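You operate a simulated robot arm through the tools that you are given. There is no shell and no other tool. Be economical: measure what you need, move in short steps, check, and stop when the job is done.

Carry out the task below with a simulated two-armed robot. There is one attempt and no reset: what you move stays moved.

TASK
Stack the glue bottle that says "fast set" from the black belt on top of the glue bottle that says "high tack". Put the 110 mm test blank from the cross belt on the left cross belt and the 120 mm test blank on the black belt. Take the lid off the travel mug and lay it down on the cross belt. Put the pink leaflet stack on the packing stand. Put the film roll from the black belt on the cross belt. Take the grey pail on the black belt and put it away on the top of the glue bench. Any order will do.

The check looks at the end state, three seconds after you hand in, the way a careful person would. Anything else that was tipped, shoved, dropped, spilled or broken makes it a failure. Lids that push on must go on centred and level and be pressed home; caps that screw on are set level and turned clockwise until they are tight.

THE ROBOT
Two 7-joint arms with fingered hands on one trunk, on a base that drives. Base frame: it is fixed to the floor where the robot stands at the start and does not move with it; the origin is under the middle of the robot, x ahead of it, y to its left, z up. Lengths are in mm, angles in degrees, forces in N, time in s.
The left shoulder is at the start at [70, 145, 1212], the right one opposite. With the tool pointing down near the work surface each hand reaches from about 380 to 780 mm from the robot's upright axis, wherever it stands, measured 20 degrees to its own side. Places, roughly: black belt [900, 2400, 900]; cross belt [200, -1100, 800]; film roll (10x10x25 cm) [500, 700, 1000]; glue bottle [500, 0, 1000]; grey pail (18x17x15 cm) [1300, 400, 1000]; left cross belt [-5000, -1100, 800]; packing stand [600, -1800, 600]; pink leaflet stack (4x5x2 cm) [-900, -1100, 900]; test blank [0, -1000, 750]; top of the glue bench [3400, 7500, 800]; travel mug (8x8x16 cm) [-500, -900, 900]. Payload 3.5 kg a hand.
The tool frame of a hand sits at the grasp point between the pads (the TCP): z along the fingers, y along the line on which they close. The tips reach 25 mm beyond it. The gripper opens to 88 mm. The gripper's body begins 29 mm behind the TCP. The gripper is a hand of 4 fingers: y runs from the thumb to the fingers, the wrist lies at [-13, -97, -162] in the tool frame, and closing takes about 1.5 s.
Orientation is that of the tool frame in the base frame, as a unit quaternion [x, y, z, w]. With the fingers straight down and the wrist toward the robot, the tool's x, y and z point along [0, 1, 0], [1, 0, 0] and [0, 0, -1] of the base frame.

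THE INTERFACE
- The arms move only by the tool arm_command. It takes "left_moves", "right_moves" or both (then of equal length, played together; a hand with none holds still); each is a list of rows, each an object of numbers (a shift or turn left out is 0, a gripper value left out holds the last): "x", "y", "z": the shift along the tool's x, y, z in units of 150 mm (1.0 is 150 mm); "ax", "ay", "az": the turn, a rotation vector about the tool's x, y, z in units of 45 degrees (1.0 is 45 degrees). In form: [{"x": .., "y": .., "z": .., "ax": .., "ay": .., "az": ..}, ...]. A call has 1 to 8 rows; each row is the pose to reach, as a shift and turn from the pose commanded when the call began, along the tool's axes at that moment. "left_fingers" and "right_fingers" are, for a hand that has rows, the finger opening in mm, from 0 to 88, set as the call begins (left out, the last holds). A call with a number of a shift or a turn outside -1 to 1 is refused whole. A row lasts 0.2 s, in which the tool goes at most 50 mm and 8.6 degrees; a call with a longer step from one row to the next is refused whole, and so is a gripper value outside its range. A pose out of reach is approached as far as the arm can. The call stops where the force on the tool passes 40 N (or 10 N more than at its start, if that is more) or the arm is blocked; 0.2 s more then pass. The fingers move at their own pace (about 45 mm/s each) and stop on an object; they squeeze with about 27 N. The grip force told is the motor's: it shows also when the fingers shut on nothing. Time passes only in rows, and 0.2 s behind the last, so rows that repeat a pose let the fingers close. The reply holds the time, the measured pose of the TCP, the force on the tool along the base axes, the opening and the grip force, in the units named above and with some noise, with the torque about the TCP (base axes, N m) and any sound that the robot's microphone picked up.
- Cameras (640 x 400 px; columns grow to the right, rows downward): "scene" is now at [106.4, -58, 1517.3]; the picture's right is [-0.73, -0.68, 0.00], its down [-0.48, 0.51, -0.71] and it looks along [0.49, -0.52, -0.70] (base axes); focal length 214 px, centre (320, 200). "left" rides on the left gripper at [-64, -83, -98] in its tool frame; the picture's right is [-0.62, -0.37, 0.69], its down [0.71, -0.63, 0.30] and it looks along [0.32, 0.68, 0.65] (tool axes); focal length 265 px, centre (320, 200). "right" rides on the right gripper at [64, -83, -98] in its tool frame; the picture's right is [-0.62, 0.37, -0.69], its down [-0.71, -0.63, 0.31] and it looks along [-0.32, 0.68, 0.65] (tool axes); focal length 265 px, centre (320, 200). There is no depth. A picture from a camera that has moved, and an enlarged one, comes with that camera's place and axes in the base frame and with its lens.
- snapshot(camera): a new picture of that camera. It takes no simulated time.
- slide_trunk(by): slides the trunk up (or, below 0, down) by that many mm; the arms and the scene camera ride with it, the base frame stays. It gives what a move gives, with no picture.
- roll_base(legs): drives the robot by 1 to 6 legs, each [ahead, left, turn to the left] in mm, mm and degrees, along the robot's own axes; the way and the turn of a leg run together, so that a leg with both is an arc; at most 1500 mm and 180 degrees a leg. The arms and the cameras ride along, it lands a little off, and it stops where it bumps. It gives what a move gives.
- move_fingers(index, middle, ring, thumb_bend, thumb_turn, hand): sets how far each is bent, from 0 (flat) to 1 (curled in); at 0.3 the hand is open as for a grip, at 0.7 the pads meet at the TCP. One left out holds its place. A second passes; each finger stops where it meets its share of the squeeze, and holds until it gets a number again. A gripper value or a shape takes the hand back. It gives what a move gives, with no picture; readings hold the bend of each and the force on the fingers (four entries, about 0 where the hand has none), thumb and palm. thumb_turn goes from beside the hand (0) to across from the fingers (1), as for a grip.
- grasp_type(shape, hand): the hand has 4 fingers and takes this shape, open, in about a second: jaw (thumb against the fingers, like two jaws); tri (thumb and two fingers); tip (a fingertip pinch); poke (one finger out to press); point (the index stretched); flat (the hand flat); cup (the hand cupped); fist (a fist). The gripper value then closes the fingers along that shape, each until it touches; the sizes above hold for jaw. It gives what a move gives, with no picture.
- pan_tilt(pan, tilt): turns the head with the scene camera to pan (to the left, within 86 degrees either way) and tilt (down, from -29 to 69), counted from straight ahead of the robot. It gives what a move gives.
- inspect(camera, box): a new picture of the part [left, top, right, bottom] of that camera's present view, enlarged. It takes no simulated time.
- sign_off(): hands the job in; it is judged then, once.

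Go step by step. Nothing tells you exact positions but the pictures and the camera data: compare them with the known pose of the tool, close in by small moves and look again before you grip or let go. The budget is 196 turns and 184 pictures, counting those below and the enlarged ones. Unless the task says otherwise, let go and move clear before handing in.

The tools are called by a JSON object that holds its "method" and its "body". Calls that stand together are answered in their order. arm_command: Moves the arms, as the interface text tells. Its arguments: {"type":"object","properties":{"left_moves":{"type":"array","items":{"type":"object","properties":{"x":{"type":"number"},"y":{"type":"number"},"z":{"type":"number"},"ax":{"type":"number"},"ay":{"type":"number"},"az":{"type":"number"}}}},"left_fingers":{"type":"number"},"right_moves":{"type":"array","items":{"type":"object","properties":{"x":{"type":"number"},"y":{"type":"number"},"z":{"type":"number"},"ax":{"type":"number"},"ay":{"type":"number"},"az":{"type":"number"}}}},"right_fingers":{"type":"number"}},"required":[]} The other tools are called the same way: slide_trunk (by) slides the trunk up or down; grasp_type (shape, hand) gives the hand a shape; move_fingers (index, middle, ring, thumb_bend, thumb_turn, hand) moves the fingers one by one; roll_base (legs) drives the base; pan_tilt (pan, tilt) turns the head that bears the scene camera; snapshot (camera) takes a picture; inspect (camera, box) takes an enlarged picture of a part of a camera's view; sign_off () hands the job in.

At the start:

```text
time_s: 0.0
left_ee_pos: [489.9, -63.3, 1238.9]
left_orientation: [0.707, 0.707, 0.0, 0.0]
left_wrist_force: [0.8, 0.9, 0.4]
left_wrist_torque: [-0.02, -0.03, 0.01]
left_opening: 87.6
left_gripper_force: 0.1
left_shape: jaw
left_bend: [0.3, 0.3, 0.3, 0.3, 0.98]
left_finger forces: [0.1, 0.0, 0.0, 0.0, 0.1, 0.0]
right_ee_pos: [338.9, -428.7, 1321.5]
right_orientation: [0.708, 0.707, 0.0, 0.0]
right_wrist_force: [-0.6, 0.4, -0.6]
right_wrist_torque: [0.01, -0.01, 0.01]
right_opening: 87.5
right_gripper_force: 0.0
right_shape: jaw
right_bend: [0.3, 0.3, 0.3, 0.3, 0.98]
right_finger forces: [0.0, 0.1, 0.0, 0.0, 0.0, 0.0]
trunk travel left (down, up): [-775.0, 65.0]
robot x, y, heading: [-0.4, 0.5, 0.0]
head pan, tilt: [-47.0, 44.6]
```

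scene: 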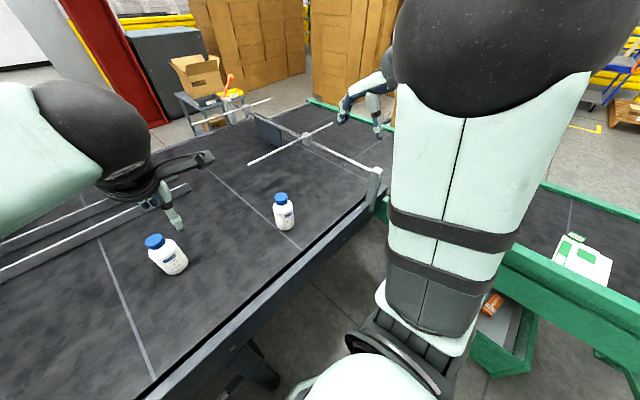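
right: 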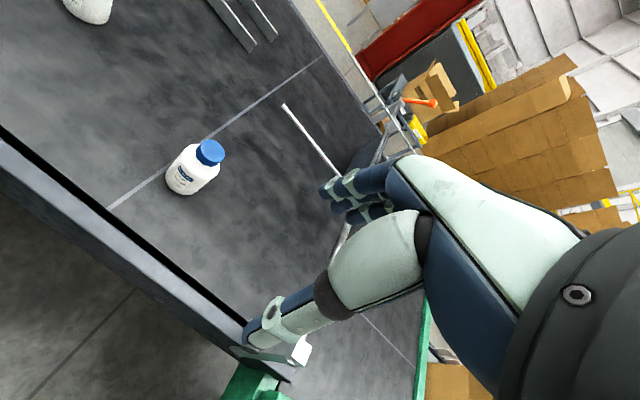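
left: 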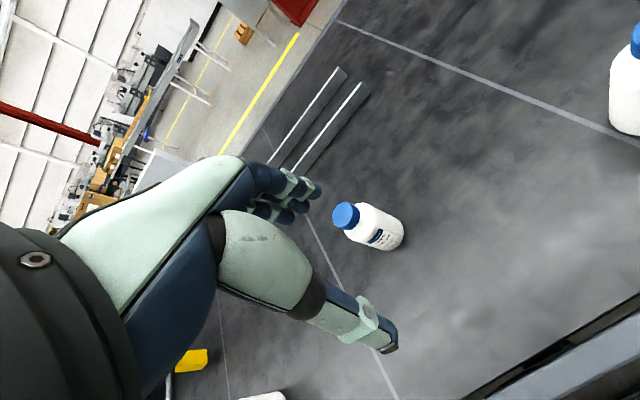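

I see two white glue bottles on the black belt, and a green cross belt to the right. First I look around with the head to locate everything.

{"method": "inspect", "body": {"camera": "scene", "box": [130, 170, 330, 295]}}

{"method": "inspect", "body": {"camera": "left", "box": [310, 180, 430, 255]}}

{"method": "pan_tilt", "body": {"pan": 30, "tilt": 35}}

{"method": "snapshot", "body": {"camera": "scene"}}

{"method": "pan_tilt", "body": {"pan": -86, "tilt": 40}}

{"method": "snapshot", "body": {"camera": "scene"}}

```text
3.20 times, centred on (230, 232) of scene
camera zoom: at [106.4, -58.0, 1517.3], right [-0.73, -0.68, 0.0], down [-0.48, 0.51, -0.71], along [0.49, -0.52, -0.7], focal length 686 px, centre (608, 96)
```

zoom: 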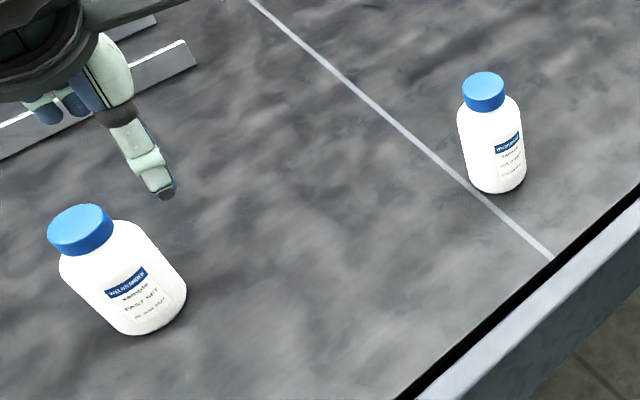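

```text
5.33 times, centred on (370, 218) of left
camera zoom: at [405.2, -127.3, 1337.1], right [-0.37, -0.62, -0.69], down [-0.63, 0.71, -0.3], along [0.68, 0.32, -0.65], focal length 1416 px, centre (53, 107)
```

zoom: 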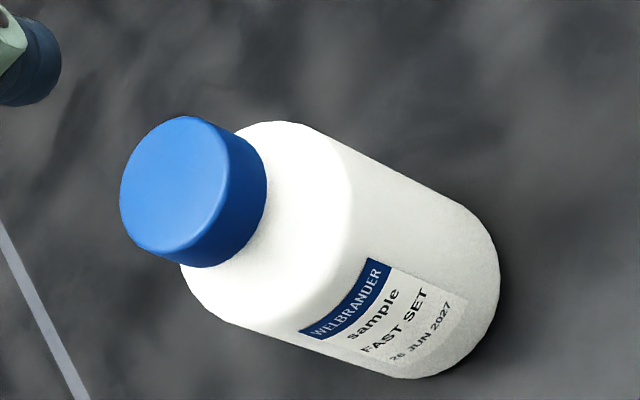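

```text
time_s: 1.5
left_ee_pos: [489.2, -63.0, 1238.4]
left_orientation: [0.707, 0.707, 0.0, 0.0]
left_wrist_force: [-0.3, -0.8, -0.2]
left_wrist_torque: [0.0, -0.02, -0.02]
left_opening: 87.5
left_gripper_force: 0.1
left_shape: jaw
left_bend: [0.3, 0.3, 0.3, 0.3, 0.98]
left_finger forces: [0.0, 0.1, 0.1, 0.0, 0.0, 0.0]
right_ee_pos: [339.0, -428.8, 1321.1]
right_orientation: [0.708, 0.707, -0.001, 0.0]
right_wrist_force: [-0.1, -0.1, 0.2]
right_wrist_torque: [-0.03, 0.01, 0.03]
right_opening: 87.5
right_gripper_force: 0.1
right_shape: jaw
right_bend: [0.3, 0.3, 0.3, 0.3, 0.98]
right_finger forces: [0.0, 0.0, 0.1, 0.0, 0.0, 0.1]
trunk travel left (down, up): [-775.0, 65.0]
robot x, y, heading: [-0.5, 0.1, -0.0]
head pan, tilt: [30.0, 35.0]
```

```text
178 pictures are left
camera scene: at [126.9, 45.6, 1531.5], right [0.5, -0.87, 0.0], down [-0.5, -0.29, -0.82], along [0.71, 0.41, -0.57], focal length 214 px, centre (320, 200)
```

scene: 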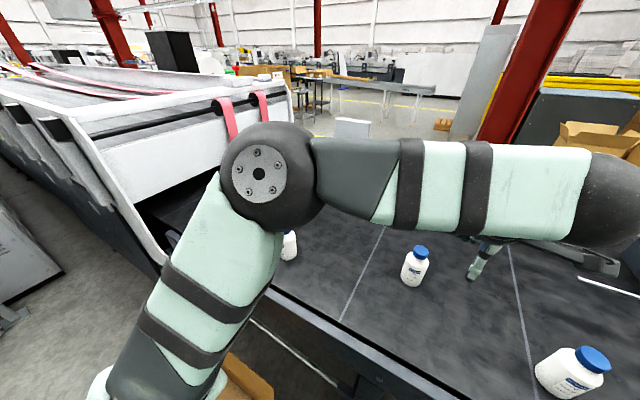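

```text
time_s: 3.5
left_ee_pos: [488.9, -63.8, 1238.5]
left_orientation: [0.707, 0.707, 0.001, 0.0]
left_wrist_force: [0.6, 0.0, 0.0]
left_wrist_torque: [0.05, 0.0, -0.03]
left_opening: 87.5
left_gripper_force: 0.0
left_shape: jaw
left_bend: [0.3, 0.3, 0.3, 0.3, 0.98]
left_finger forces: [0.0, 0.1, 0.0, 0.1, 0.1, 0.0]
right_ee_pos: [338.2, -429.9, 1321.7]
right_orientation: [0.708, 0.706, -0.001, 0.001]
right_wrist_force: [-0.6, -0.3, -0.3]
right_wrist_torque: [0.03, 0.01, 0.03]
right_opening: 87.7
right_gripper_force: 0.0
right_shape: jaw
right_bend: [0.3, 0.3, 0.3, 0.3, 0.98]
right_finger forces: [0.0, 0.1, 0.0, 0.0, 0.1, 0.0]
trunk travel left (down, up): [-775.0, 65.0]
robot x, y, heading: [-2.4, -4.3, 0.0]
head pan, tilt: [-85.9, 40.0]
```

```text
177 pictures are left
camera scene: at [56.7, -83.1, 1524.0], right [-1.0, -0.07, 0.0], down [-0.05, 0.64, -0.77], along [0.05, -0.76, -0.64], focal length 214 px, centre (320, 200)
```

scene: 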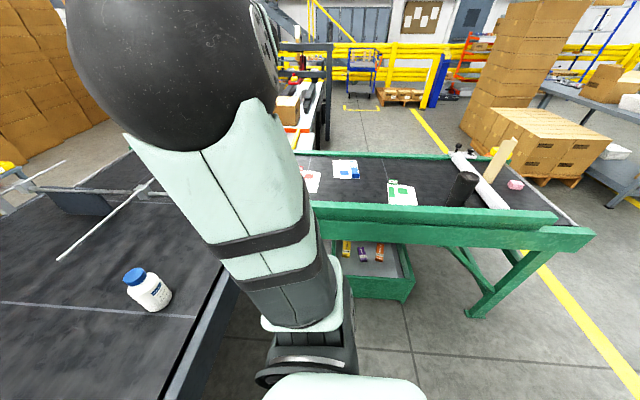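

A FAST SET bottle is at about [645, 5]; others need reading. I zoom on the labels and look further.

{"method": "inspect", "body": {"camera": "right", "box": [150, 120, 246, 210]}}

{"method": "inspect", "body": {"camera": "scene", "box": [280, 130, 560, 305]}}

{"method": "pan_tilt", "body": {"pan": 60, "tilt": 30}}

{"method": "snapshot", "body": {"camera": "scene"}}

{"method": "pan_tilt", "body": {"pan": 0, "tilt": 40}}

{"method": "snapshot", "body": {"camera": "scene"}}

```text
4.44 times, centred on (198, 165) of right
camera zoom: at [254.2, -365.2, 1419.0], right [0.37, -0.62, 0.69], down [-0.63, -0.71, -0.3], along [0.68, -0.33, -0.65], focal length 1180 px, centre (862, 356)
```

zoom: 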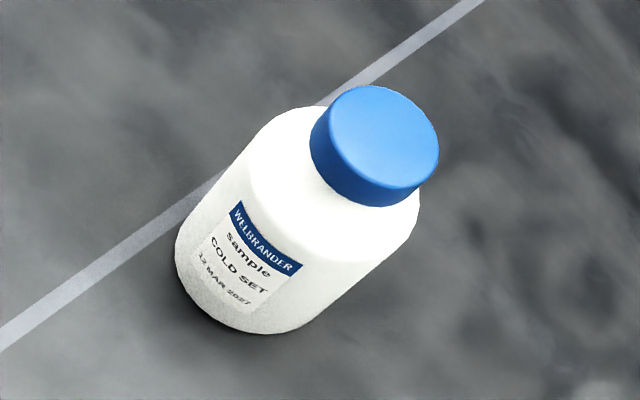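

```text
2.29 times, centred on (420, 218) of scene
camera zoom: at [56.7, -83.1, 1524.0], right [-1.0, -0.07, 0.0], down [-0.05, 0.64, -0.77], along [0.05, -0.76, -0.64], focal length 490 px, centre (91, 160)
```

zoom: 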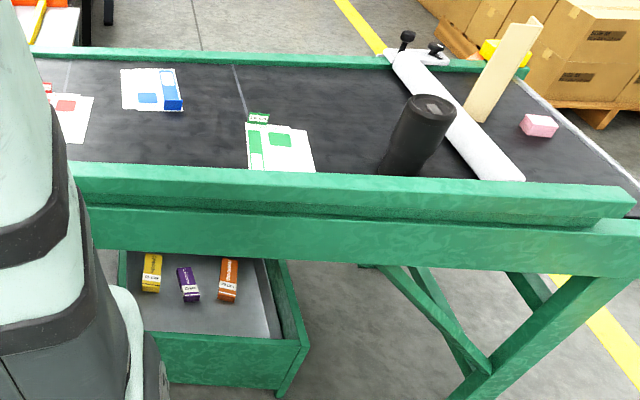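

```text
time_s: 5.8
left_ee_pos: [488.4, -64.4, 1239.6]
left_orientation: [0.707, 0.707, 0.0, 0.0]
left_wrist_force: [-0.7, 0.1, -0.1]
left_wrist_torque: [-0.03, 0.01, 0.01]
left_opening: 87.5
left_gripper_force: 0.2
left_shape: jaw
left_bend: [0.3, 0.3, 0.3, 0.3, 0.98]
left_finger forces: [0.1, 0.0, 0.1, 0.0, 0.1, 0.0]
right_ee_pos: [339.2, -429.3, 1322.0]
right_orientation: [0.708, 0.706, 0.0, 0.001]
right_wrist_force: [0.6, 0.0, -0.3]
right_wrist_torque: [0.01, 0.02, 0.01]
right_opening: 87.8
right_gripper_force: 0.0
right_shape: jaw
right_bend: [0.3, 0.3, 0.3, 0.3, 0.98]
right_finger forces: [0.1, 0.0, 0.1, 0.0, 0.0, 0.0]
trunk travel left (down, up): [-775.0, 65.0]
robot x, y, heading: [-2.8, -2.4, -0.2]
head pan, tilt: [60.0, 30.0]
```

```text
174 pictures are left
camera scene: at [95.9, 80.0, 1539.3], right [0.87, -0.5, 0.0], down [-0.25, -0.43, -0.87], along [0.43, 0.75, -0.5], focal length 214 px, centre (320, 200)
```

scene: 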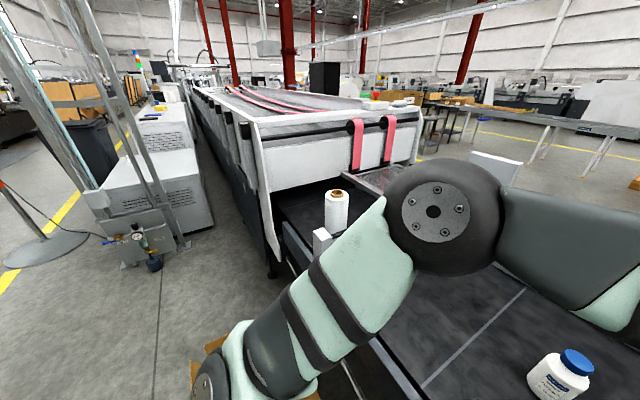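

```text
time_s: 7.0
left_ee_pos: [489.8, -64.3, 1238.4]
left_orientation: [0.707, 0.707, -0.001, 0.0]
left_wrist_force: [0.0, -0.4, 0.9]
left_wrist_torque: [0.03, -0.03, 0.0]
left_opening: 87.4
left_gripper_force: 0.0
left_shape: jaw
left_bend: [0.3, 0.3, 0.3, 0.3, 0.98]
left_finger forces: [0.0, 0.0, 0.0, 0.1, 0.0, 0.0]
right_ee_pos: [338.0, -429.9, 1321.2]
right_orientation: [0.708, 0.706, 0.0, 0.0]
right_wrist_force: [0.1, 0.5, 0.8]
right_wrist_torque: [0.02, 0.03, -0.02]
right_opening: 87.7
right_gripper_force: 0.0
right_shape: jaw
right_bend: [0.3, 0.3, 0.3, 0.3, 0.98]
right_finger forces: [0.0, 0.1, 0.0, 0.0, 0.0, 0.0]
trunk travel left (down, up): [-775.0, 65.0]
robot x, y, heading: [-1.2, 0.9, -0.0]
head pan, tilt: [0.0, 40.0]
```

```text
173 pictures are left
camera scene: at [135.7, 1.8, 1524.0], right [0.0, -1.0, 0.0], down [-0.64, 0.0, -0.77], along [0.77, 0.0, -0.64], focal length 214 px, centre (320, 200)
```

scene: 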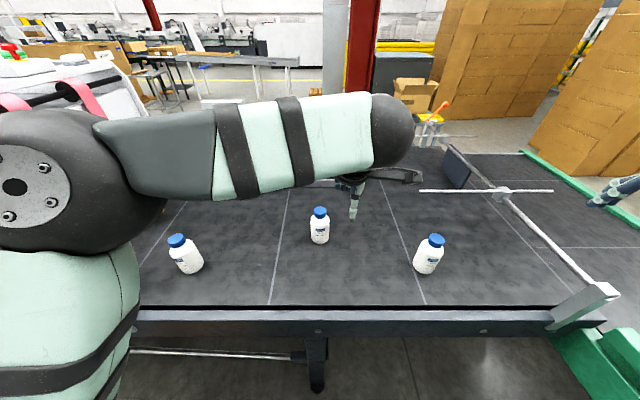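

Three bottles; the left one should be the high tack. I check its label and look for the pail.

{"method": "inspect", "body": {"camera": "scene", "box": [145, 220, 241, 280]}}

{"method": "arm_command", "body": {"left_moves": [{"z": -0.33}, {"z": -0.66}, {"z": -0.8}]}}

{"method": "pan_tilt", "body": {"pan": 20, "tilt": 30}}

{"method": "snapshot", "body": {"camera": "scene"}}

{"method": "snapshot", "body": {"camera": "left"}}

```text
6.67 times, centred on (193, 250) of scene
camera zoom: at [135.7, 1.8, 1524.0], right [0.0, -1.0, 0.0], down [-0.64, 0.0, -0.77], along [0.77, 0.0, -0.64], focal length 1430 px, centre (1167, -133)
```

zoom: 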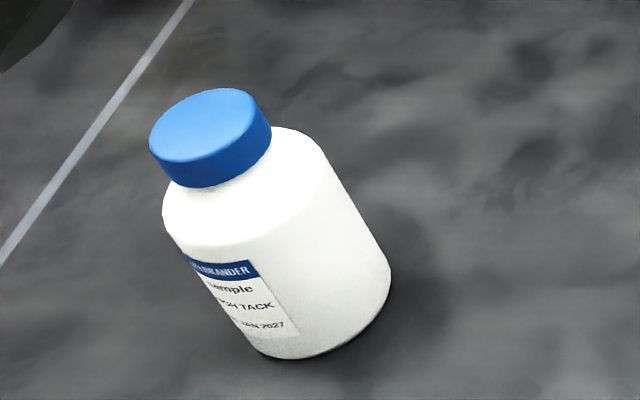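

```text
time_s: 7.8
left_ee_pos: [490.8, -65.9, 1360.3]
left_orientation: [0.708, 0.706, 0.0, 0.0]
left_wrist_force: [0.0, -0.1, 0.4]
left_wrist_torque: [-0.01, 0.0, 0.01]
left_opening: 87.8
left_gripper_force: 0.1
left_shape: jaw
left_bend: [0.3, 0.3, 0.3, 0.3, 0.98]
left_finger forces: [0.1, 0.1, 0.0, 0.0, 0.1, 0.0]
right_ee_pos: [340.0, -429.6, 1322.1]
right_orientation: [0.708, 0.706, 0.0, 0.0]
right_wrist_force: [-0.3, -0.4, -0.2]
right_wrist_torque: [-0.01, 0.0, 0.04]
right_opening: 87.7
right_gripper_force: 0.0
right_shape: jaw
right_bend: [0.3, 0.3, 0.3, 0.3, 0.98]
right_finger forces: [0.0, 0.0, 0.1, 0.0, 0.0, 0.0]
trunk travel left (down, up): [-775.0, 65.0]
robot x, y, heading: [-4.8, -0.3, -0.1]
head pan, tilt: [0.0, 40.0]
```

```text
time_s: 8.7
left_ee_pos: [490.5, -65.4, 1360.7]
left_orientation: [0.708, 0.707, 0.001, 0.001]
left_wrist_force: [-0.7, 0.2, 0.5]
left_wrist_torque: [-0.01, -0.02, -0.01]
left_opening: 87.7
left_gripper_force: 0.1
left_shape: jaw
left_bend: [0.3, 0.3, 0.3, 0.3, 0.98]
left_finger forces: [0.0, 0.1, 0.0, 0.0, 0.0, 0.1]
right_ee_pos: [338.0, -428.8, 1323.1]
right_orientation: [0.708, 0.706, -0.001, 0.0]
right_wrist_force: [-0.6, 0.3, 0.9]
right_wrist_torque: [0.01, -0.01, -0.03]
right_opening: 87.6
right_gripper_force: 0.1
right_shape: jaw
right_bend: [0.3, 0.3, 0.3, 0.3, 0.98]
right_finger forces: [0.0, 0.0, 0.1, 0.0, 0.0, 0.0]
trunk travel left (down, up): [-775.0, 65.0]
robot x, y, heading: [4.2, 2.1, 0.2]
head pan, tilt: [20.0, 30.0]
```

```text
171 pictures are left
camera scene: at [135.6, 32.7, 1539.3], right [0.34, -0.94, 0.0], down [-0.47, -0.17, -0.87], along [0.81, 0.3, -0.5], focal length 214 px, centre (320, 200)
```

scene: 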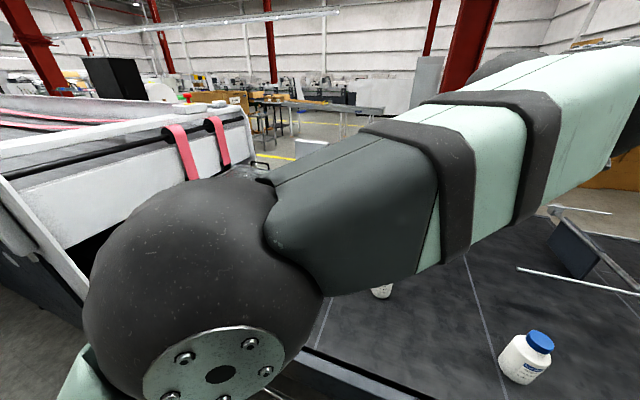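

```text
170 pictures are left
camera left: at [405.9, -128.7, 1458.5], right [-0.37, -0.62, -0.69], down [-0.63, 0.71, -0.3], along [0.68, 0.32, -0.65], focal length 265 px, centre (320, 200)
```

left: 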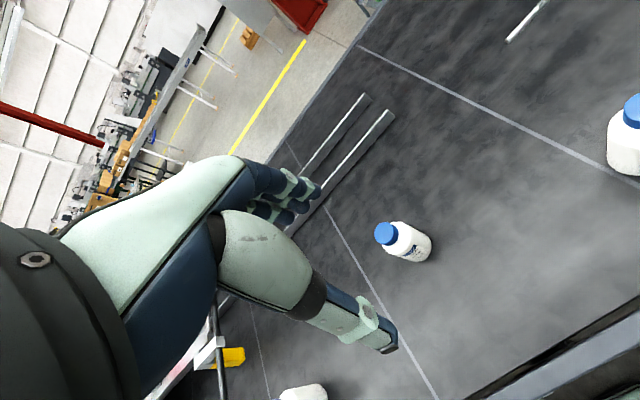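

Left bottle is HIGH TACK at about [528, 414]; FAST SET at about [667, 3], cap top about z 1026. I move the left hand over the FAST SET bottle.

{"method": "arm_command", "body": {"left_moves": [{"x": 0.09, "y": 0.2, "z": 0.16}, {"x": 0.18, "y": 0.4, "z": 0.32}, {"x": 0.27, "y": 0.6, "z": 0.48}, {"x": 0.36, "y": 0.8, "z": 0.64}, {"x": 0.45, "y": 1.0, "z": 0.8}]}}

{"method": "snapshot", "body": {"camera": "left"}}

{"method": "pan_tilt", "body": {"pan": 0, "tilt": 40}}

{"method": "snapshot", "body": {"camera": "scene"}}

{"method": "snapshot", "body": {"camera": "right"}}

```text
time_s: 9.9
left_ee_pos: [643.2, 4.7, 1239.3]
left_orientation: [0.707, 0.707, -0.001, 0.0]
left_wrist_force: [0.6, -0.6, 0.4]
left_wrist_torque: [-0.01, 0.01, 0.01]
left_opening: 87.7
left_gripper_force: 0.0
left_shape: jaw
left_bend: [0.3, 0.3, 0.3, 0.3, 0.98]
left_finger forces: [0.0, 0.1, 0.0, 0.1, 0.0, 0.1]
right_ee_pos: [340.8, -428.1, 1322.5]
right_orientation: [0.707, 0.707, -0.001, 0.001]
right_wrist_force: [-0.4, 0.1, -0.4]
right_wrist_torque: [0.01, -0.02, -0.01]
right_opening: 87.4
right_gripper_force: 0.1
right_shape: jaw
right_bend: [0.3, 0.3, 0.3, 0.3, 0.98]
right_finger forces: [0.0, 0.0, 0.0, 0.0, 0.1, 0.0]
trunk travel left (down, up): [-775.0, 65.0]
robot x, y, heading: [-0.7, 2.7, -0.0]
head pan, tilt: [20.0, 30.0]
```

```text
169 pictures are left
camera left: at [559.4, -58.9, 1338.2], right [-0.37, -0.62, -0.69], down [-0.63, 0.71, -0.3], along [0.68, 0.32, -0.66], focal length 265 px, centre (320, 200)
```

left: 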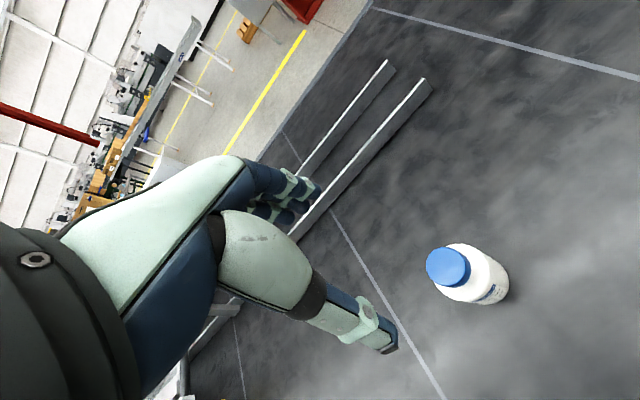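

```text
time_s: 10.7
left_ee_pos: [640.2, 3.7, 1241.6]
left_orientation: [0.707, 0.707, -0.001, 0.0]
left_wrist_force: [0.4, 0.1, 0.0]
left_wrist_torque: [-0.03, -0.01, -0.01]
left_opening: 87.8
left_gripper_force: 0.1
left_shape: jaw
left_bend: [0.3, 0.3, 0.3, 0.3, 0.98]
left_finger forces: [0.0, 0.0, 0.0, 0.0, 0.1, 0.0]
right_ee_pos: [337.5, -429.1, 1322.4]
right_orientation: [0.708, 0.706, 0.0, 0.001]
right_wrist_force: [0.4, 0.2, -0.1]
right_wrist_torque: [0.0, 0.02, 0.04]
right_opening: 87.3
right_gripper_force: 0.1
right_shape: jaw
right_bend: [0.3, 0.3, 0.3, 0.3, 0.98]
right_finger forces: [0.0, 0.1, 0.1, 0.0, 0.0, 0.1]
trunk travel left (down, up): [-775.0, 65.0]
robot x, y, heading: [-0.6, 2.8, 0.1]
head pan, tilt: [0.0, 40.0]
```

```text
168 pictures are left
camera scene: at [135.1, 1.6, 1524.1], right [0.0, -1.0, 0.0], down [-0.64, 0.0, -0.77], along [0.77, 0.0, -0.64], focal length 214 px, centre (320, 200)
```

scene: 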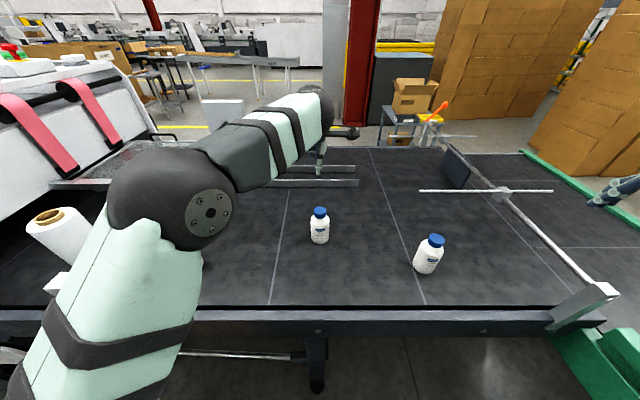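

```text
167 pictures are left
camera right: at [253.7, -365.3, 1419.1], right [0.37, -0.62, 0.69], down [-0.63, -0.71, -0.3], along [0.68, -0.33, -0.65], focal length 265 px, centre (320, 200)
```

right: 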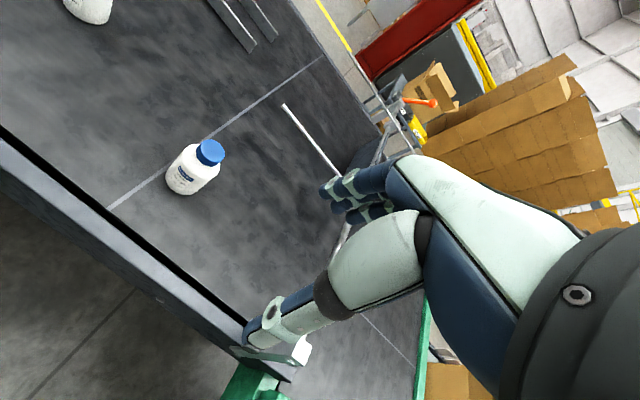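

I centre the left hand over the bottle and descend partway.

{"method": "arm_command", "body": {"left_moves": [{"x": -0.02, "y": 0.18, "z": 0.2}, {"x": -0.02, "y": 0.18, "z": 0.5}, {"x": -0.02, "y": 0.18, "z": 0.8}]}}

{"method": "snapshot", "body": {"camera": "left"}}

{"method": "inspect", "body": {"camera": "scene", "box": [260, 130, 400, 260]}}

```text
time_s: 11.5
left_ee_pos: [666.8, 3.3, 1118.5]
left_orientation: [0.707, 0.707, -0.001, 0.0]
left_wrist_force: [-1.1, 0.6, -0.1]
left_wrist_torque: [0.01, 0.03, -0.02]
left_opening: 87.8
left_gripper_force: 0.1
left_shape: jaw
left_bend: [0.3, 0.3, 0.3, 0.3, 0.98]
left_finger forces: [0.0, 0.1, 0.0, 0.0, 0.0, 0.0]
right_ee_pos: [338.0, -427.1, 1323.6]
right_orientation: [0.708, 0.706, 0.0, 0.001]
right_wrist_force: [0.7, -0.3, 0.3]
right_wrist_torque: [-0.01, 0.01, 0.02]
right_opening: 87.5
right_gripper_force: 0.1
right_shape: jaw
right_bend: [0.3, 0.3, 0.3, 0.3, 0.98]
right_finger forces: [0.1, 0.0, 0.0, 0.0, 0.0, 0.0]
trunk travel left (down, up): [-775.0, 65.0]
robot x, y, heading: [-0.4, -1.7, -0.2]
head pan, tilt: [0.0, 40.0]
```

```text
166 pictures are left
camera left: at [582.3, -60.1, 1216.8], right [-0.37, -0.62, -0.69], down [-0.63, 0.71, -0.31], along [0.68, 0.32, -0.65], focal length 265 px, centre (320, 200)
```

left: 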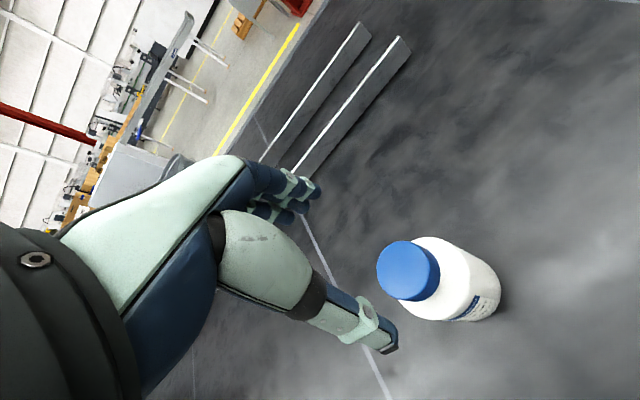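

```text
3.08 times, centred on (330, 195) of scene
camera zoom: at [135.3, 2.2, 1524.1], right [0.0, -1.0, 0.0], down [-0.64, 0.0, -0.77], along [0.77, 0.0, -0.64], focal length 660 px, centre (289, 215)
```

zoom: 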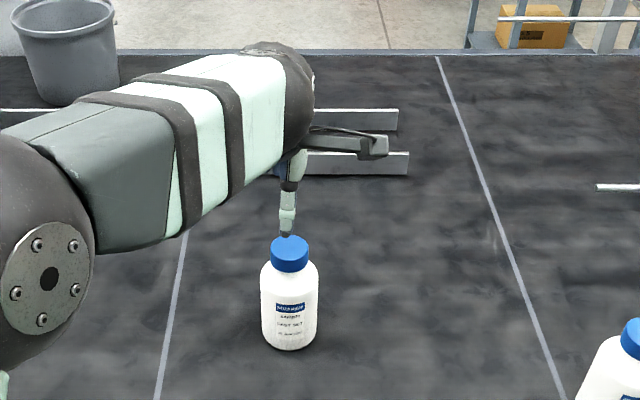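

Alignment looks good. I descend to cap height and close on the cap.

{"method": "arm_command", "body": {"left_moves": [{"y": -0.01, "z": 0.3}, {"y": -0.01, "z": 0.5}, {"y": -0.01, "z": 0.67}]}}

{"method": "snapshot", "body": {"camera": "left"}}

{"method": "inspect", "body": {"camera": "scene", "box": [260, 150, 400, 260]}}

```text
time_s: 12.3
left_ee_pos: [665.7, 1.9, 1018.5]
left_orientation: [0.707, 0.707, 0.0, 0.0]
left_wrist_force: [-0.1, -0.2, -0.5]
left_wrist_torque: [-0.01, 0.0, -0.01]
left_opening: 87.5
left_gripper_force: 0.1
left_shape: jaw
left_bend: [0.3, 0.3, 0.3, 0.3, 0.98]
left_finger forces: [0.0, 0.1, 0.0, 0.1, 0.1, 0.0]
right_ee_pos: [340.0, -429.2, 1321.1]
right_orientation: [0.708, 0.706, 0.0, 0.0]
right_wrist_force: [-0.4, -0.1, 0.3]
right_wrist_torque: [0.0, -0.01, 0.0]
right_opening: 87.6
right_gripper_force: 0.1
right_shape: jaw
right_bend: [0.3, 0.3, 0.3, 0.3, 0.98]
right_finger forces: [0.1, 0.0, 0.0, 0.0, 0.0, 0.1]
trunk travel left (down, up): [-775.0, 65.0]
robot x, y, heading: [-2.1, -2.1, 0.1]
head pan, tilt: [0.0, 40.0]
```

```text
164 pictures are left
camera left: at [582.8, -61.1, 1116.7], right [-0.37, -0.62, -0.69], down [-0.63, 0.71, -0.3], along [0.68, 0.32, -0.65], focal length 265 px, centre (320, 200)
```

left: 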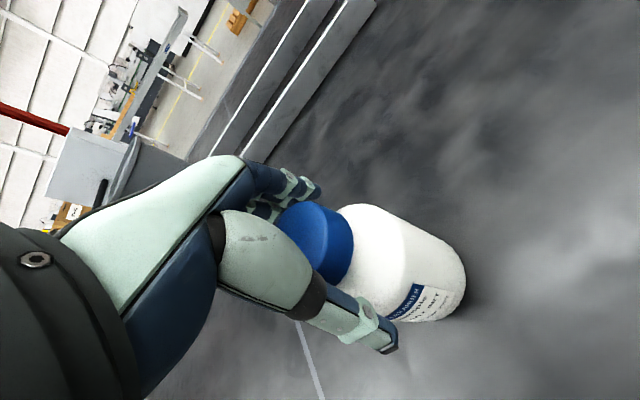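

```text
3.64 times, centred on (330, 205) of scene
camera zoom: at [136.2, 1.5, 1523.9], right [0.0, -1.0, 0.0], down [-0.64, 0.0, -0.77], along [0.77, 0.0, -0.64], focal length 780 px, centre (284, 182)
```

zoom: 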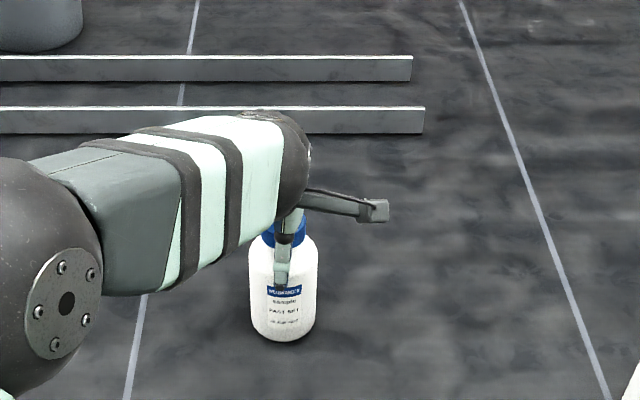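

The cap sits between thumb and fingers. I close.

{"method": "arm_command", "body": {"left_moves": [{}, {}, {}, {}, {}, {}, {}, {}], "left_fingers": 15}}

{"method": "snapshot", "body": {"camera": "left"}}

{"method": "inspect", "body": {"camera": "scene", "box": [260, 150, 400, 260]}}

```text
time_s: 14.1
left_ee_pos: [665.7, 2.2, 1020.6]
left_orientation: [0.707, 0.707, 0.0, 0.001]
left_wrist_force: [-1.4, 0.1, 5.6]
left_wrist_torque: [-0.01, 0.12, 0.0]
left_opening: 49.8
left_gripper_force: 27.0
left_shape: jaw
left_bend: [0.74, 0.46, 0.49, 0.61, 1.0]
left_finger forces: [12.5, 7.7, 0.1, 0.1, 21.8, 0.0]
right_ee_pos: [337.6, -429.9, 1322.2]
right_orientation: [0.707, 0.707, 0.0, 0.001]
right_wrist_force: [-0.5, 0.2, -0.5]
right_wrist_torque: [0.01, 0.0, 0.03]
right_opening: 87.7
right_gripper_force: 0.0
right_shape: jaw
right_bend: [0.3, 0.3, 0.3, 0.3, 0.98]
right_finger forces: [0.1, 0.0, 0.0, 0.0, 0.0, 0.0]
trunk travel left (down, up): [-775.0, 65.0]
robot x, y, heading: [0.8, -1.2, 0.1]
head pan, tilt: [0.0, 40.0]
```

```text
162 pictures are left
camera left: at [581.4, -61.0, 1118.1], right [-0.37, -0.62, -0.69], down [-0.63, 0.71, -0.31], along [0.68, 0.32, -0.65], focal length 265 px, centre (320, 200)
```

left: 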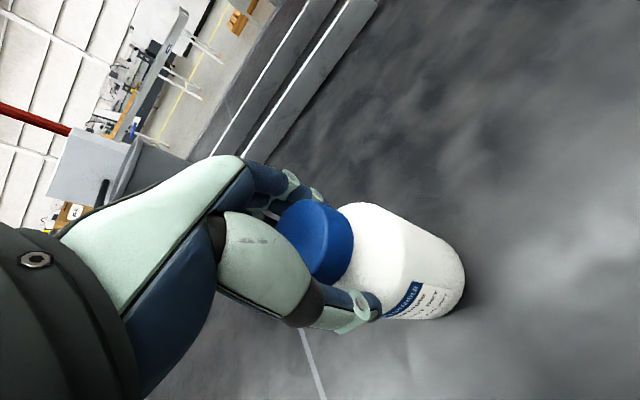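

```text
3.64 times, centred on (330, 205) of scene
camera zoom: at [134.0, 1.6, 1524.2], right [0.0, -1.0, 0.0], down [-0.64, 0.0, -0.77], along [0.77, 0.0, -0.64], focal length 780 px, centre (284, 182)
```

zoom: 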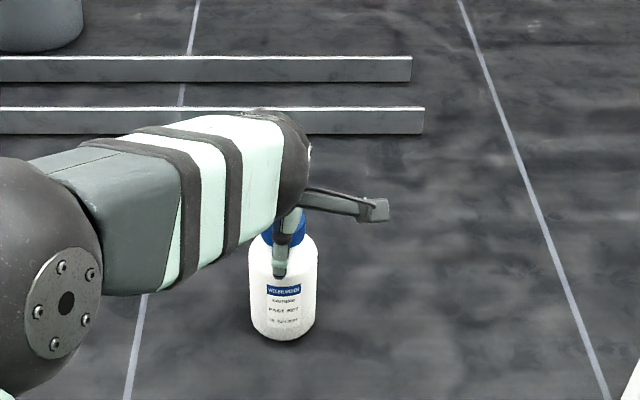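

Grip is firm (27 N). I do a small lift test.

{"method": "arm_command", "body": {"left_moves": [{"z": -0.1}, {"z": -0.2}, {"z": -0.3}, {"z": -0.3}, {"z": -0.3}]}}

{"method": "snapshot", "body": {"camera": "left"}}

{"method": "inspect", "body": {"camera": "scene", "box": [260, 150, 400, 260]}}

```text
time_s: 15.3
left_ee_pos: [665.7, 2.1, 1064.3]
left_orientation: [0.707, 0.707, -0.001, -0.001]
left_wrist_force: [0.0, 0.1, -3.2]
left_wrist_torque: [0.02, 0.02, 0.01]
left_opening: 35.6
left_gripper_force: 26.8
left_shape: jaw
left_bend: [0.75, 0.5, 0.49, 0.71, 1.0]
left_finger forces: [11.9, 5.3, 0.1, 0.0, 14.6, 0.0]
right_ee_pos: [339.4, -428.6, 1321.1]
right_orientation: [0.708, 0.707, 0.0, 0.001]
right_wrist_force: [0.1, -0.3, -0.4]
right_wrist_torque: [0.02, -0.02, -0.01]
right_opening: 87.3
right_gripper_force: 0.0
right_shape: jaw
right_bend: [0.3, 0.3, 0.3, 0.3, 0.98]
right_finger forces: [0.0, 0.0, 0.0, 0.0, 0.1, 0.1]
trunk travel left (down, up): [-775.0, 65.0]
robot x, y, heading: [3.0, -1.3, -0.2]
head pan, tilt: [0.0, 40.0]
```

```text
160 pictures are left
camera left: at [582.7, -61.3, 1163.2], right [-0.37, -0.62, -0.69], down [-0.63, 0.71, -0.3], along [0.68, 0.32, -0.65], focal length 265 px, centre (320, 200)
```

left: 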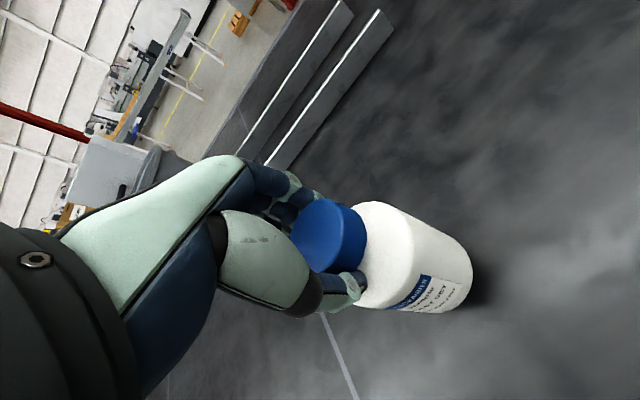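

```text
3.64 times, centred on (330, 205) of scene
camera zoom: at [137.0, 1.6, 1523.8], right [0.0, -1.0, 0.0], down [-0.64, 0.0, -0.77], along [0.77, 0.0, -0.64], focal length 780 px, centre (284, 182)
```

zoom: 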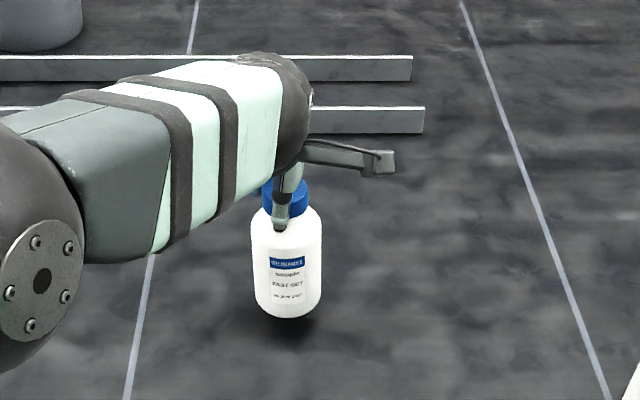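

The bottle hangs upright in the hand. I lift it higher and check the floor and elbow clearances.

{"method": "arm_command", "body": {"left_moves": [{"z": -0.2}, {"z": -0.4}, {"z": -0.6}, {"z": -0.85}, {"z": -0.85}]}}

{"method": "pan_tilt", "body": {"pan": 70, "tilt": 55}}

{"method": "snapshot", "body": {"camera": "scene"}}

{"method": "snapshot", "body": {"camera": "left"}}

```text
time_s: 16.5
left_ee_pos: [667.2, 3.7, 1190.6]
left_orientation: [0.707, 0.707, -0.001, -0.001]
left_wrist_force: [-0.2, -0.3, -3.4]
left_wrist_torque: [0.0, -0.03, 0.0]
left_opening: 35.2
left_gripper_force: 27.6
left_shape: jaw
left_bend: [0.75, 0.5, 0.49, 0.71, 1.0]
left_finger forces: [11.9, 5.4, 0.1, 0.0, 16.1, 0.0]
right_ee_pos: [339.0, -429.1, 1322.2]
right_orientation: [0.707, 0.707, 0.0, 0.001]
right_wrist_force: [-0.5, 0.1, -0.2]
right_wrist_torque: [0.01, -0.01, -0.01]
right_opening: 87.5
right_gripper_force: 0.0
right_shape: jaw
right_bend: [0.3, 0.3, 0.3, 0.3, 0.98]
right_finger forces: [0.0, 0.0, 0.0, 0.1, 0.1, 0.0]
trunk travel left (down, up): [-775.0, 65.0]
robot x, y, heading: [-2.2, 2.9, -0.1]
head pan, tilt: [0.0, 40.0]
```

```text
time_s: 17.9
left_ee_pos: [665.1, 3.2, 1190.4]
left_orientation: [0.707, 0.707, -0.001, 0.0]
left_wrist_force: [-0.3, -1.0, -3.7]
left_wrist_torque: [0.04, 0.01, -0.02]
left_opening: 35.4
left_gripper_force: 26.9
left_shape: jaw
left_bend: [0.75, 0.5, 0.49, 0.71, 1.0]
left_finger forces: [11.9, 5.3, 0.0, 0.1, 16.1, 0.0]
right_ee_pos: [339.6, -429.8, 1321.9]
right_orientation: [0.708, 0.706, -0.001, 0.001]
right_wrist_force: [-0.6, 0.2, 0.2]
right_wrist_torque: [-0.03, -0.04, 0.0]
right_opening: 87.6
right_gripper_force: 0.0
right_shape: jaw
right_bend: [0.3, 0.3, 0.3, 0.3, 0.98]
right_finger forces: [0.1, 0.0, 0.0, 0.1, 0.0, 0.1]
trunk travel left (down, up): [-775.0, 65.0]
robot x, y, heading: [-0.0, 1.0, -0.1]
head pan, tilt: [70.0, 55.0]
```

```text
158 pictures are left
camera scene: at [76.3, 69.4, 1503.2], right [0.94, -0.34, 0.0], down [-0.28, -0.77, -0.57], along [0.2, 0.54, -0.82], focal length 214 px, centre (320, 200)
```

scene: 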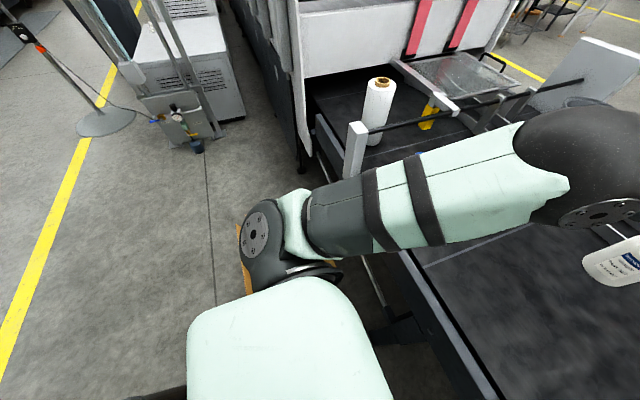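

```text
157 pictures are left
camera left: at [582.4, -60.4, 1289.4], right [-0.37, -0.62, -0.69], down [-0.63, 0.71, -0.3], along [0.68, 0.32, -0.65], focal length 265 px, centre (320, 200)
```

left: 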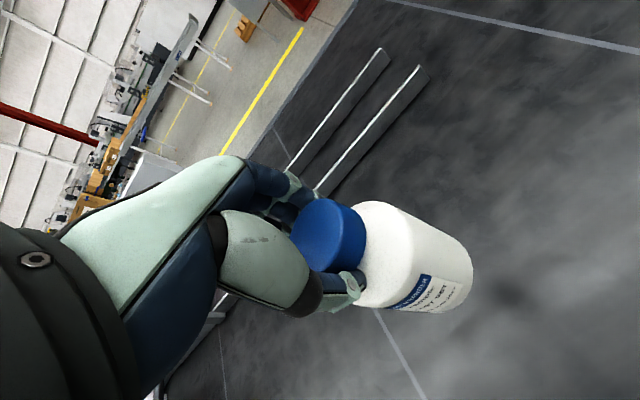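

The floor at left holds a carton, so I move only the arm toward the HIGH TACK bottle, watching the elbow.

{"method": "arm_command", "body": {"left_moves": [{"x": 0.2, "y": -0.1}, {"x": 0.4, "y": -0.2}, {"x": 0.6, "y": -0.3}, {"x": 0.8, "y": -0.4}, {"x": 1.0, "y": -0.5}]}}

{"method": "arm_command", "body": {"left_moves": [{"x": 0.2, "y": -0.1}, {"x": 0.4, "y": -0.2}, {"x": 0.6, "y": -0.3}, {"x": 0.8, "y": -0.4}, {"x": 0.8, "y": -0.4}]}}

{"method": "pan_tilt", "body": {"pan": 45, "tilt": 45}}

{"method": "snapshot", "body": {"camera": "scene"}}

{"method": "snapshot", "body": {"camera": "left"}}

```text
time_s: 19.1
left_ee_pos: [588.1, 154.1, 1189.8]
left_orientation: [0.707, 0.707, -0.001, 0.001]
left_wrist_force: [0.2, -0.4, -3.0]
left_wrist_torque: [-0.01, 0.01, -0.01]
left_opening: 35.4
left_gripper_force: 27.1
left_shape: jaw
left_bend: [0.75, 0.51, 0.49, 0.71, 1.0]
left_finger forces: [12.5, 5.4, 0.1, 0.0, 16.8, 0.0]
right_ee_pos: [338.7, -427.6, 1322.9]
right_orientation: [0.708, 0.707, -0.001, 0.002]
right_wrist_force: [-0.2, 0.3, 0.2]
right_wrist_torque: [-0.01, 0.02, 0.01]
right_opening: 87.4
right_gripper_force: 0.1
right_shape: jaw
right_bend: [0.3, 0.3, 0.3, 0.3, 0.98]
right_finger forces: [0.0, 0.0, 0.0, 0.0, 0.0, 0.1]
trunk travel left (down, up): [-775.0, 65.0]
robot x, y, heading: [-4.5, 2.0, 0.0]
head pan, tilt: [70.0, 55.0]
```

```text
time_s: 20.3
left_ee_pos: [529.7, 270.7, 1190.5]
left_orientation: [0.707, 0.707, -0.001, 0.001]
left_wrist_force: [0.3, 0.0, -3.4]
left_wrist_torque: [0.0, -0.01, 0.0]
left_opening: 35.1
left_gripper_force: 26.7
left_shape: jaw
left_bend: [0.75, 0.51, 0.49, 0.71, 1.0]
left_finger forces: [12.6, 6.3, 0.1, 0.0, 16.8, 0.0]
right_ee_pos: [338.6, -429.1, 1322.0]
right_orientation: [0.708, 0.706, -0.001, 0.001]
right_wrist_force: [0.2, -0.7, 0.2]
right_wrist_torque: [0.02, 0.01, -0.01]
right_opening: 87.5
right_gripper_force: 0.1
right_shape: jaw
right_bend: [0.3, 0.3, 0.3, 0.3, 0.98]
right_finger forces: [0.0, 0.1, 0.1, 0.1, 0.0, 0.0]
trunk travel left (down, up): [-775.0, 65.0]
robot x, y, heading: [-1.3, 2.2, 0.1]
head pan, tilt: [70.0, 55.0]
```

```text
time_s: 21.2
left_ee_pos: [529.2, 271.1, 1189.6]
left_orientation: [0.707, 0.707, 0.0, -0.001]
left_wrist_force: [-0.6, 0.2, -3.4]
left_wrist_torque: [0.05, 0.0, 0.02]
left_opening: 35.3
left_gripper_force: 26.8
left_shape: jaw
left_bend: [0.75, 0.51, 0.49, 0.71, 1.0]
left_finger forces: [12.7, 6.1, 0.0, 0.0, 16.9, 0.0]
right_ee_pos: [337.7, -428.4, 1322.3]
right_orientation: [0.708, 0.706, -0.001, 0.001]
right_wrist_force: [-0.5, 0.6, -0.2]
right_wrist_torque: [-0.01, 0.0, -0.03]
right_opening: 87.5
right_gripper_force: 0.1
right_shape: jaw
right_bend: [0.3, 0.3, 0.3, 0.3, 0.98]
right_finger forces: [0.1, 0.1, 0.0, 0.1, 0.1, 0.0]
trunk travel left (down, up): [-775.0, 65.0]
robot x, y, heading: [0.7, 0.8, -0.2]
head pan, tilt: [45.0, 45.0]
```

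```text
156 pictures are left
camera scene: at [108.6, 59.5, 1516.6], right [0.71, -0.71, 0.0], down [-0.5, -0.5, -0.71], along [0.5, 0.5, -0.71], focal length 214 px, centre (320, 200)
```

scene: 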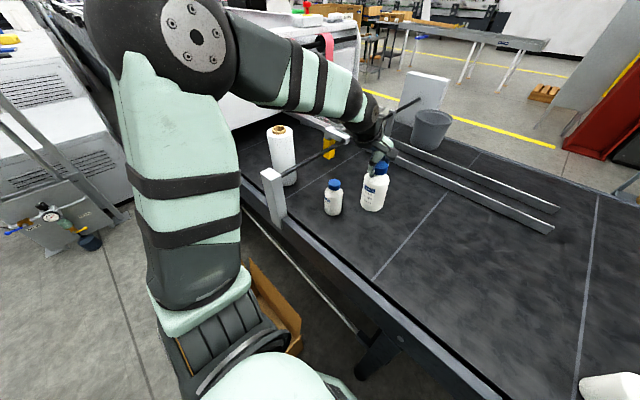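

```text
155 pictures are left
camera left: at [446.3, 207.4, 1288.9], right [-0.37, -0.62, -0.69], down [-0.63, 0.71, -0.3], along [0.68, 0.32, -0.65], focal length 265 px, centre (320, 200)
```

left: 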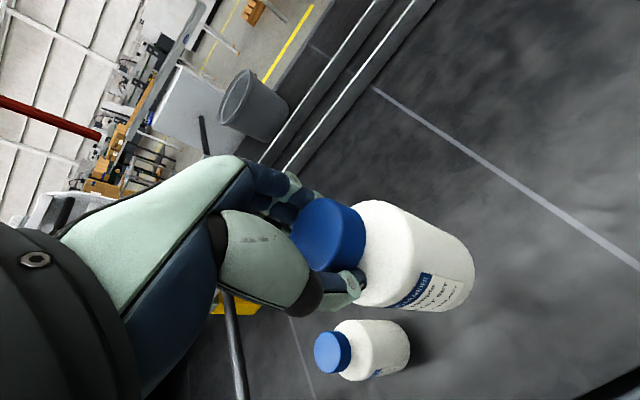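

The elbow stays clear. I move above the HIGH TACK bottle and compare the two bottles in both cameras.

{"method": "arm_command", "body": {"left_moves": [{"x": 0.3, "y": 0.03}, {"x": 0.6, "y": 0.06}, {"x": 0.8, "y": 0.06}, {"x": 1.0, "y": 0.06}, {"x": 1.0, "y": 0.06}]}}

{"method": "inspect", "body": {"camera": "scene", "box": [270, 120, 430, 220]}}

{"method": "inspect", "body": {"camera": "left", "box": [260, 150, 580, 350]}}

```text
time_s: 22.4
left_ee_pos: [539.1, 424.5, 1191.0]
left_orientation: [0.707, 0.707, -0.001, -0.001]
left_wrist_force: [-0.4, -0.5, -3.6]
left_wrist_torque: [0.02, -0.03, 0.0]
left_opening: 35.0
left_gripper_force: 26.7
left_shape: jaw
left_bend: [0.75, 0.51, 0.49, 0.71, 1.0]
left_finger forces: [13.0, 6.7, 0.1, 0.0, 16.9, 0.0]
right_ee_pos: [339.2, -426.7, 1322.1]
right_orientation: [0.707, 0.707, -0.001, 0.001]
right_wrist_force: [0.4, 0.4, -1.3]
right_wrist_torque: [-0.03, -0.01, 0.03]
right_opening: 87.7
right_gripper_force: 0.1
right_shape: jaw
right_bend: [0.3, 0.3, 0.3, 0.3, 0.98]
right_finger forces: [0.0, 0.1, 0.0, 0.1, 0.0, 0.0]
trunk travel left (down, up): [-775.0, 65.0]
robot x, y, heading: [-1.7, -0.7, 0.2]
head pan, tilt: [45.0, 45.0]
```

```text
4.00 times, centred on (350, 170) of scene
camera zoom: at [108.9, 60.1, 1516.6], right [0.71, -0.71, 0.0], down [-0.5, -0.5, -0.71], along [0.5, 0.5, -0.71], focal length 858 px, centre (200, 320)
```

zoom: 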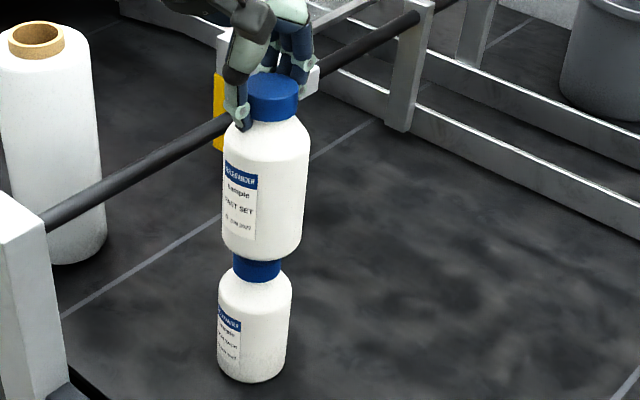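

```text
2.00 times, centred on (420, 250) of left
camera zoom: at [455.7, 359.6, 1289.5], right [-0.37, -0.62, -0.69], down [-0.63, 0.71, -0.3], along [0.68, 0.32, -0.65], focal length 531 px, centre (120, 100)
```

zoom: 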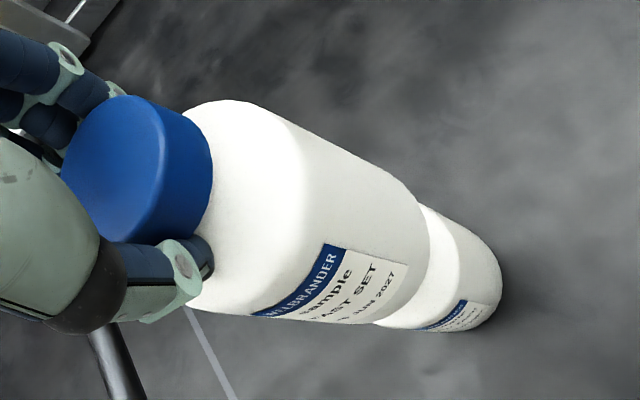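

The bottles look nearly aligned sideways, but depth is uncertain. I turn the right hand's camera to get a side view.

{"method": "arm_command", "body": {"right_moves": [{"az": -0.18}, {"az": -0.36}, {"az": -0.54}, {"az": -0.72}, {"az": -0.9}]}}

{"method": "arm_command", "body": {"right_moves": [{"az": -0.18}, {"az": -0.36}, {"az": -0.54}, {"az": -0.72}, {"az": -0.9}]}}

{"method": "snapshot", "body": {"camera": "right"}}

```text
time_s: 23.6
left_ee_pos: [539.3, 420.6, 1192.2]
left_orientation: [0.708, 0.707, 0.0, -0.001]
left_wrist_force: [0.7, -0.7, -4.7]
left_wrist_torque: [0.04, 0.03, 0.01]
left_opening: 35.0
left_gripper_force: 27.3
left_shape: jaw
left_bend: [0.75, 0.51, 0.49, 0.71, 1.0]
left_finger forces: [13.1, 6.6, 0.0, 0.1, 17.0, 0.0]
right_ee_pos: [368.5, -426.6, 1284.7]
right_orientation: [0.419, 0.908, -0.001, 0.001]
right_wrist_force: [1.0, -0.9, -0.3]
right_wrist_torque: [0.02, 0.0, 0.01]
right_opening: 87.6
right_gripper_force: 0.0
right_shape: jaw
right_bend: [0.3, 0.3, 0.3, 0.3, 0.98]
right_finger forces: [0.0, 0.1, 0.0, 0.0, 0.0, 0.1]
right hand out of reach, approached as far as the arm can: row 2, 3, 4, 5
trunk travel left (down, up): [-775.0, 65.0]
robot x, y, heading: [-3.0, 1.2, 0.1]
head pan, tilt: [45.0, 45.0]
```

```text
time_s: 24.5
left_ee_pos: [539.9, 420.5, 1190.3]
left_orientation: [0.707, 0.708, -0.001, -0.001]
left_wrist_force: [-0.1, -0.5, -3.4]
left_wrist_torque: [0.03, 0.0, 0.0]
left_opening: 35.3
left_gripper_force: 26.7
left_shape: jaw
left_bend: [0.75, 0.51, 0.49, 0.71, 1.0]
left_finger forces: [13.0, 6.6, 0.0, 0.1, 17.0, 0.0]
right_ee_pos: [385.3, -425.3, 1278.5]
right_orientation: [0.219, 0.975, 0.017, -0.01]
right_wrist_force: [14.3, 21.8, -7.8]
right_wrist_torque: [-1.8, 0.77, -1.31]
right_opening: 87.6
right_gripper_force: 0.2
right_shape: jaw
right_bend: [0.3, 0.3, 0.3, 0.3, 0.98]
right_finger forces: [0.0, 0.0, 0.1, 0.0, 0.0, 0.0]
right hand out of reach, approached as far as the arm can: row 1, 2, 3
trunk travel left (down, up): [-775.0, 65.0]
robot x, y, heading: [-2.2, 3.8, -0.3]
head pan, tilt: [45.0, 45.0]
stopped in row 4 (right hand): the force on the tool passed its limit at 261 N (the readings are from after the stop); the commanded pose is now the measured one
```

```text
152 pictures are left
camera right: at [291.2, -476.3, 1375.4], right [0.73, 0.04, 0.69], down [0.37, -0.86, -0.34], along [0.58, 0.5, -0.64], focal length 265 px, centre (320, 200)
```

right: 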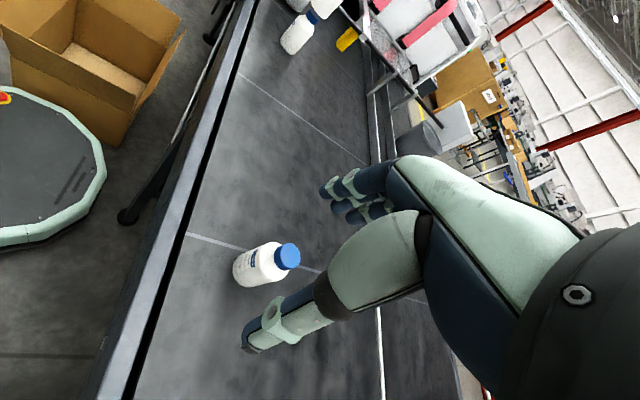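

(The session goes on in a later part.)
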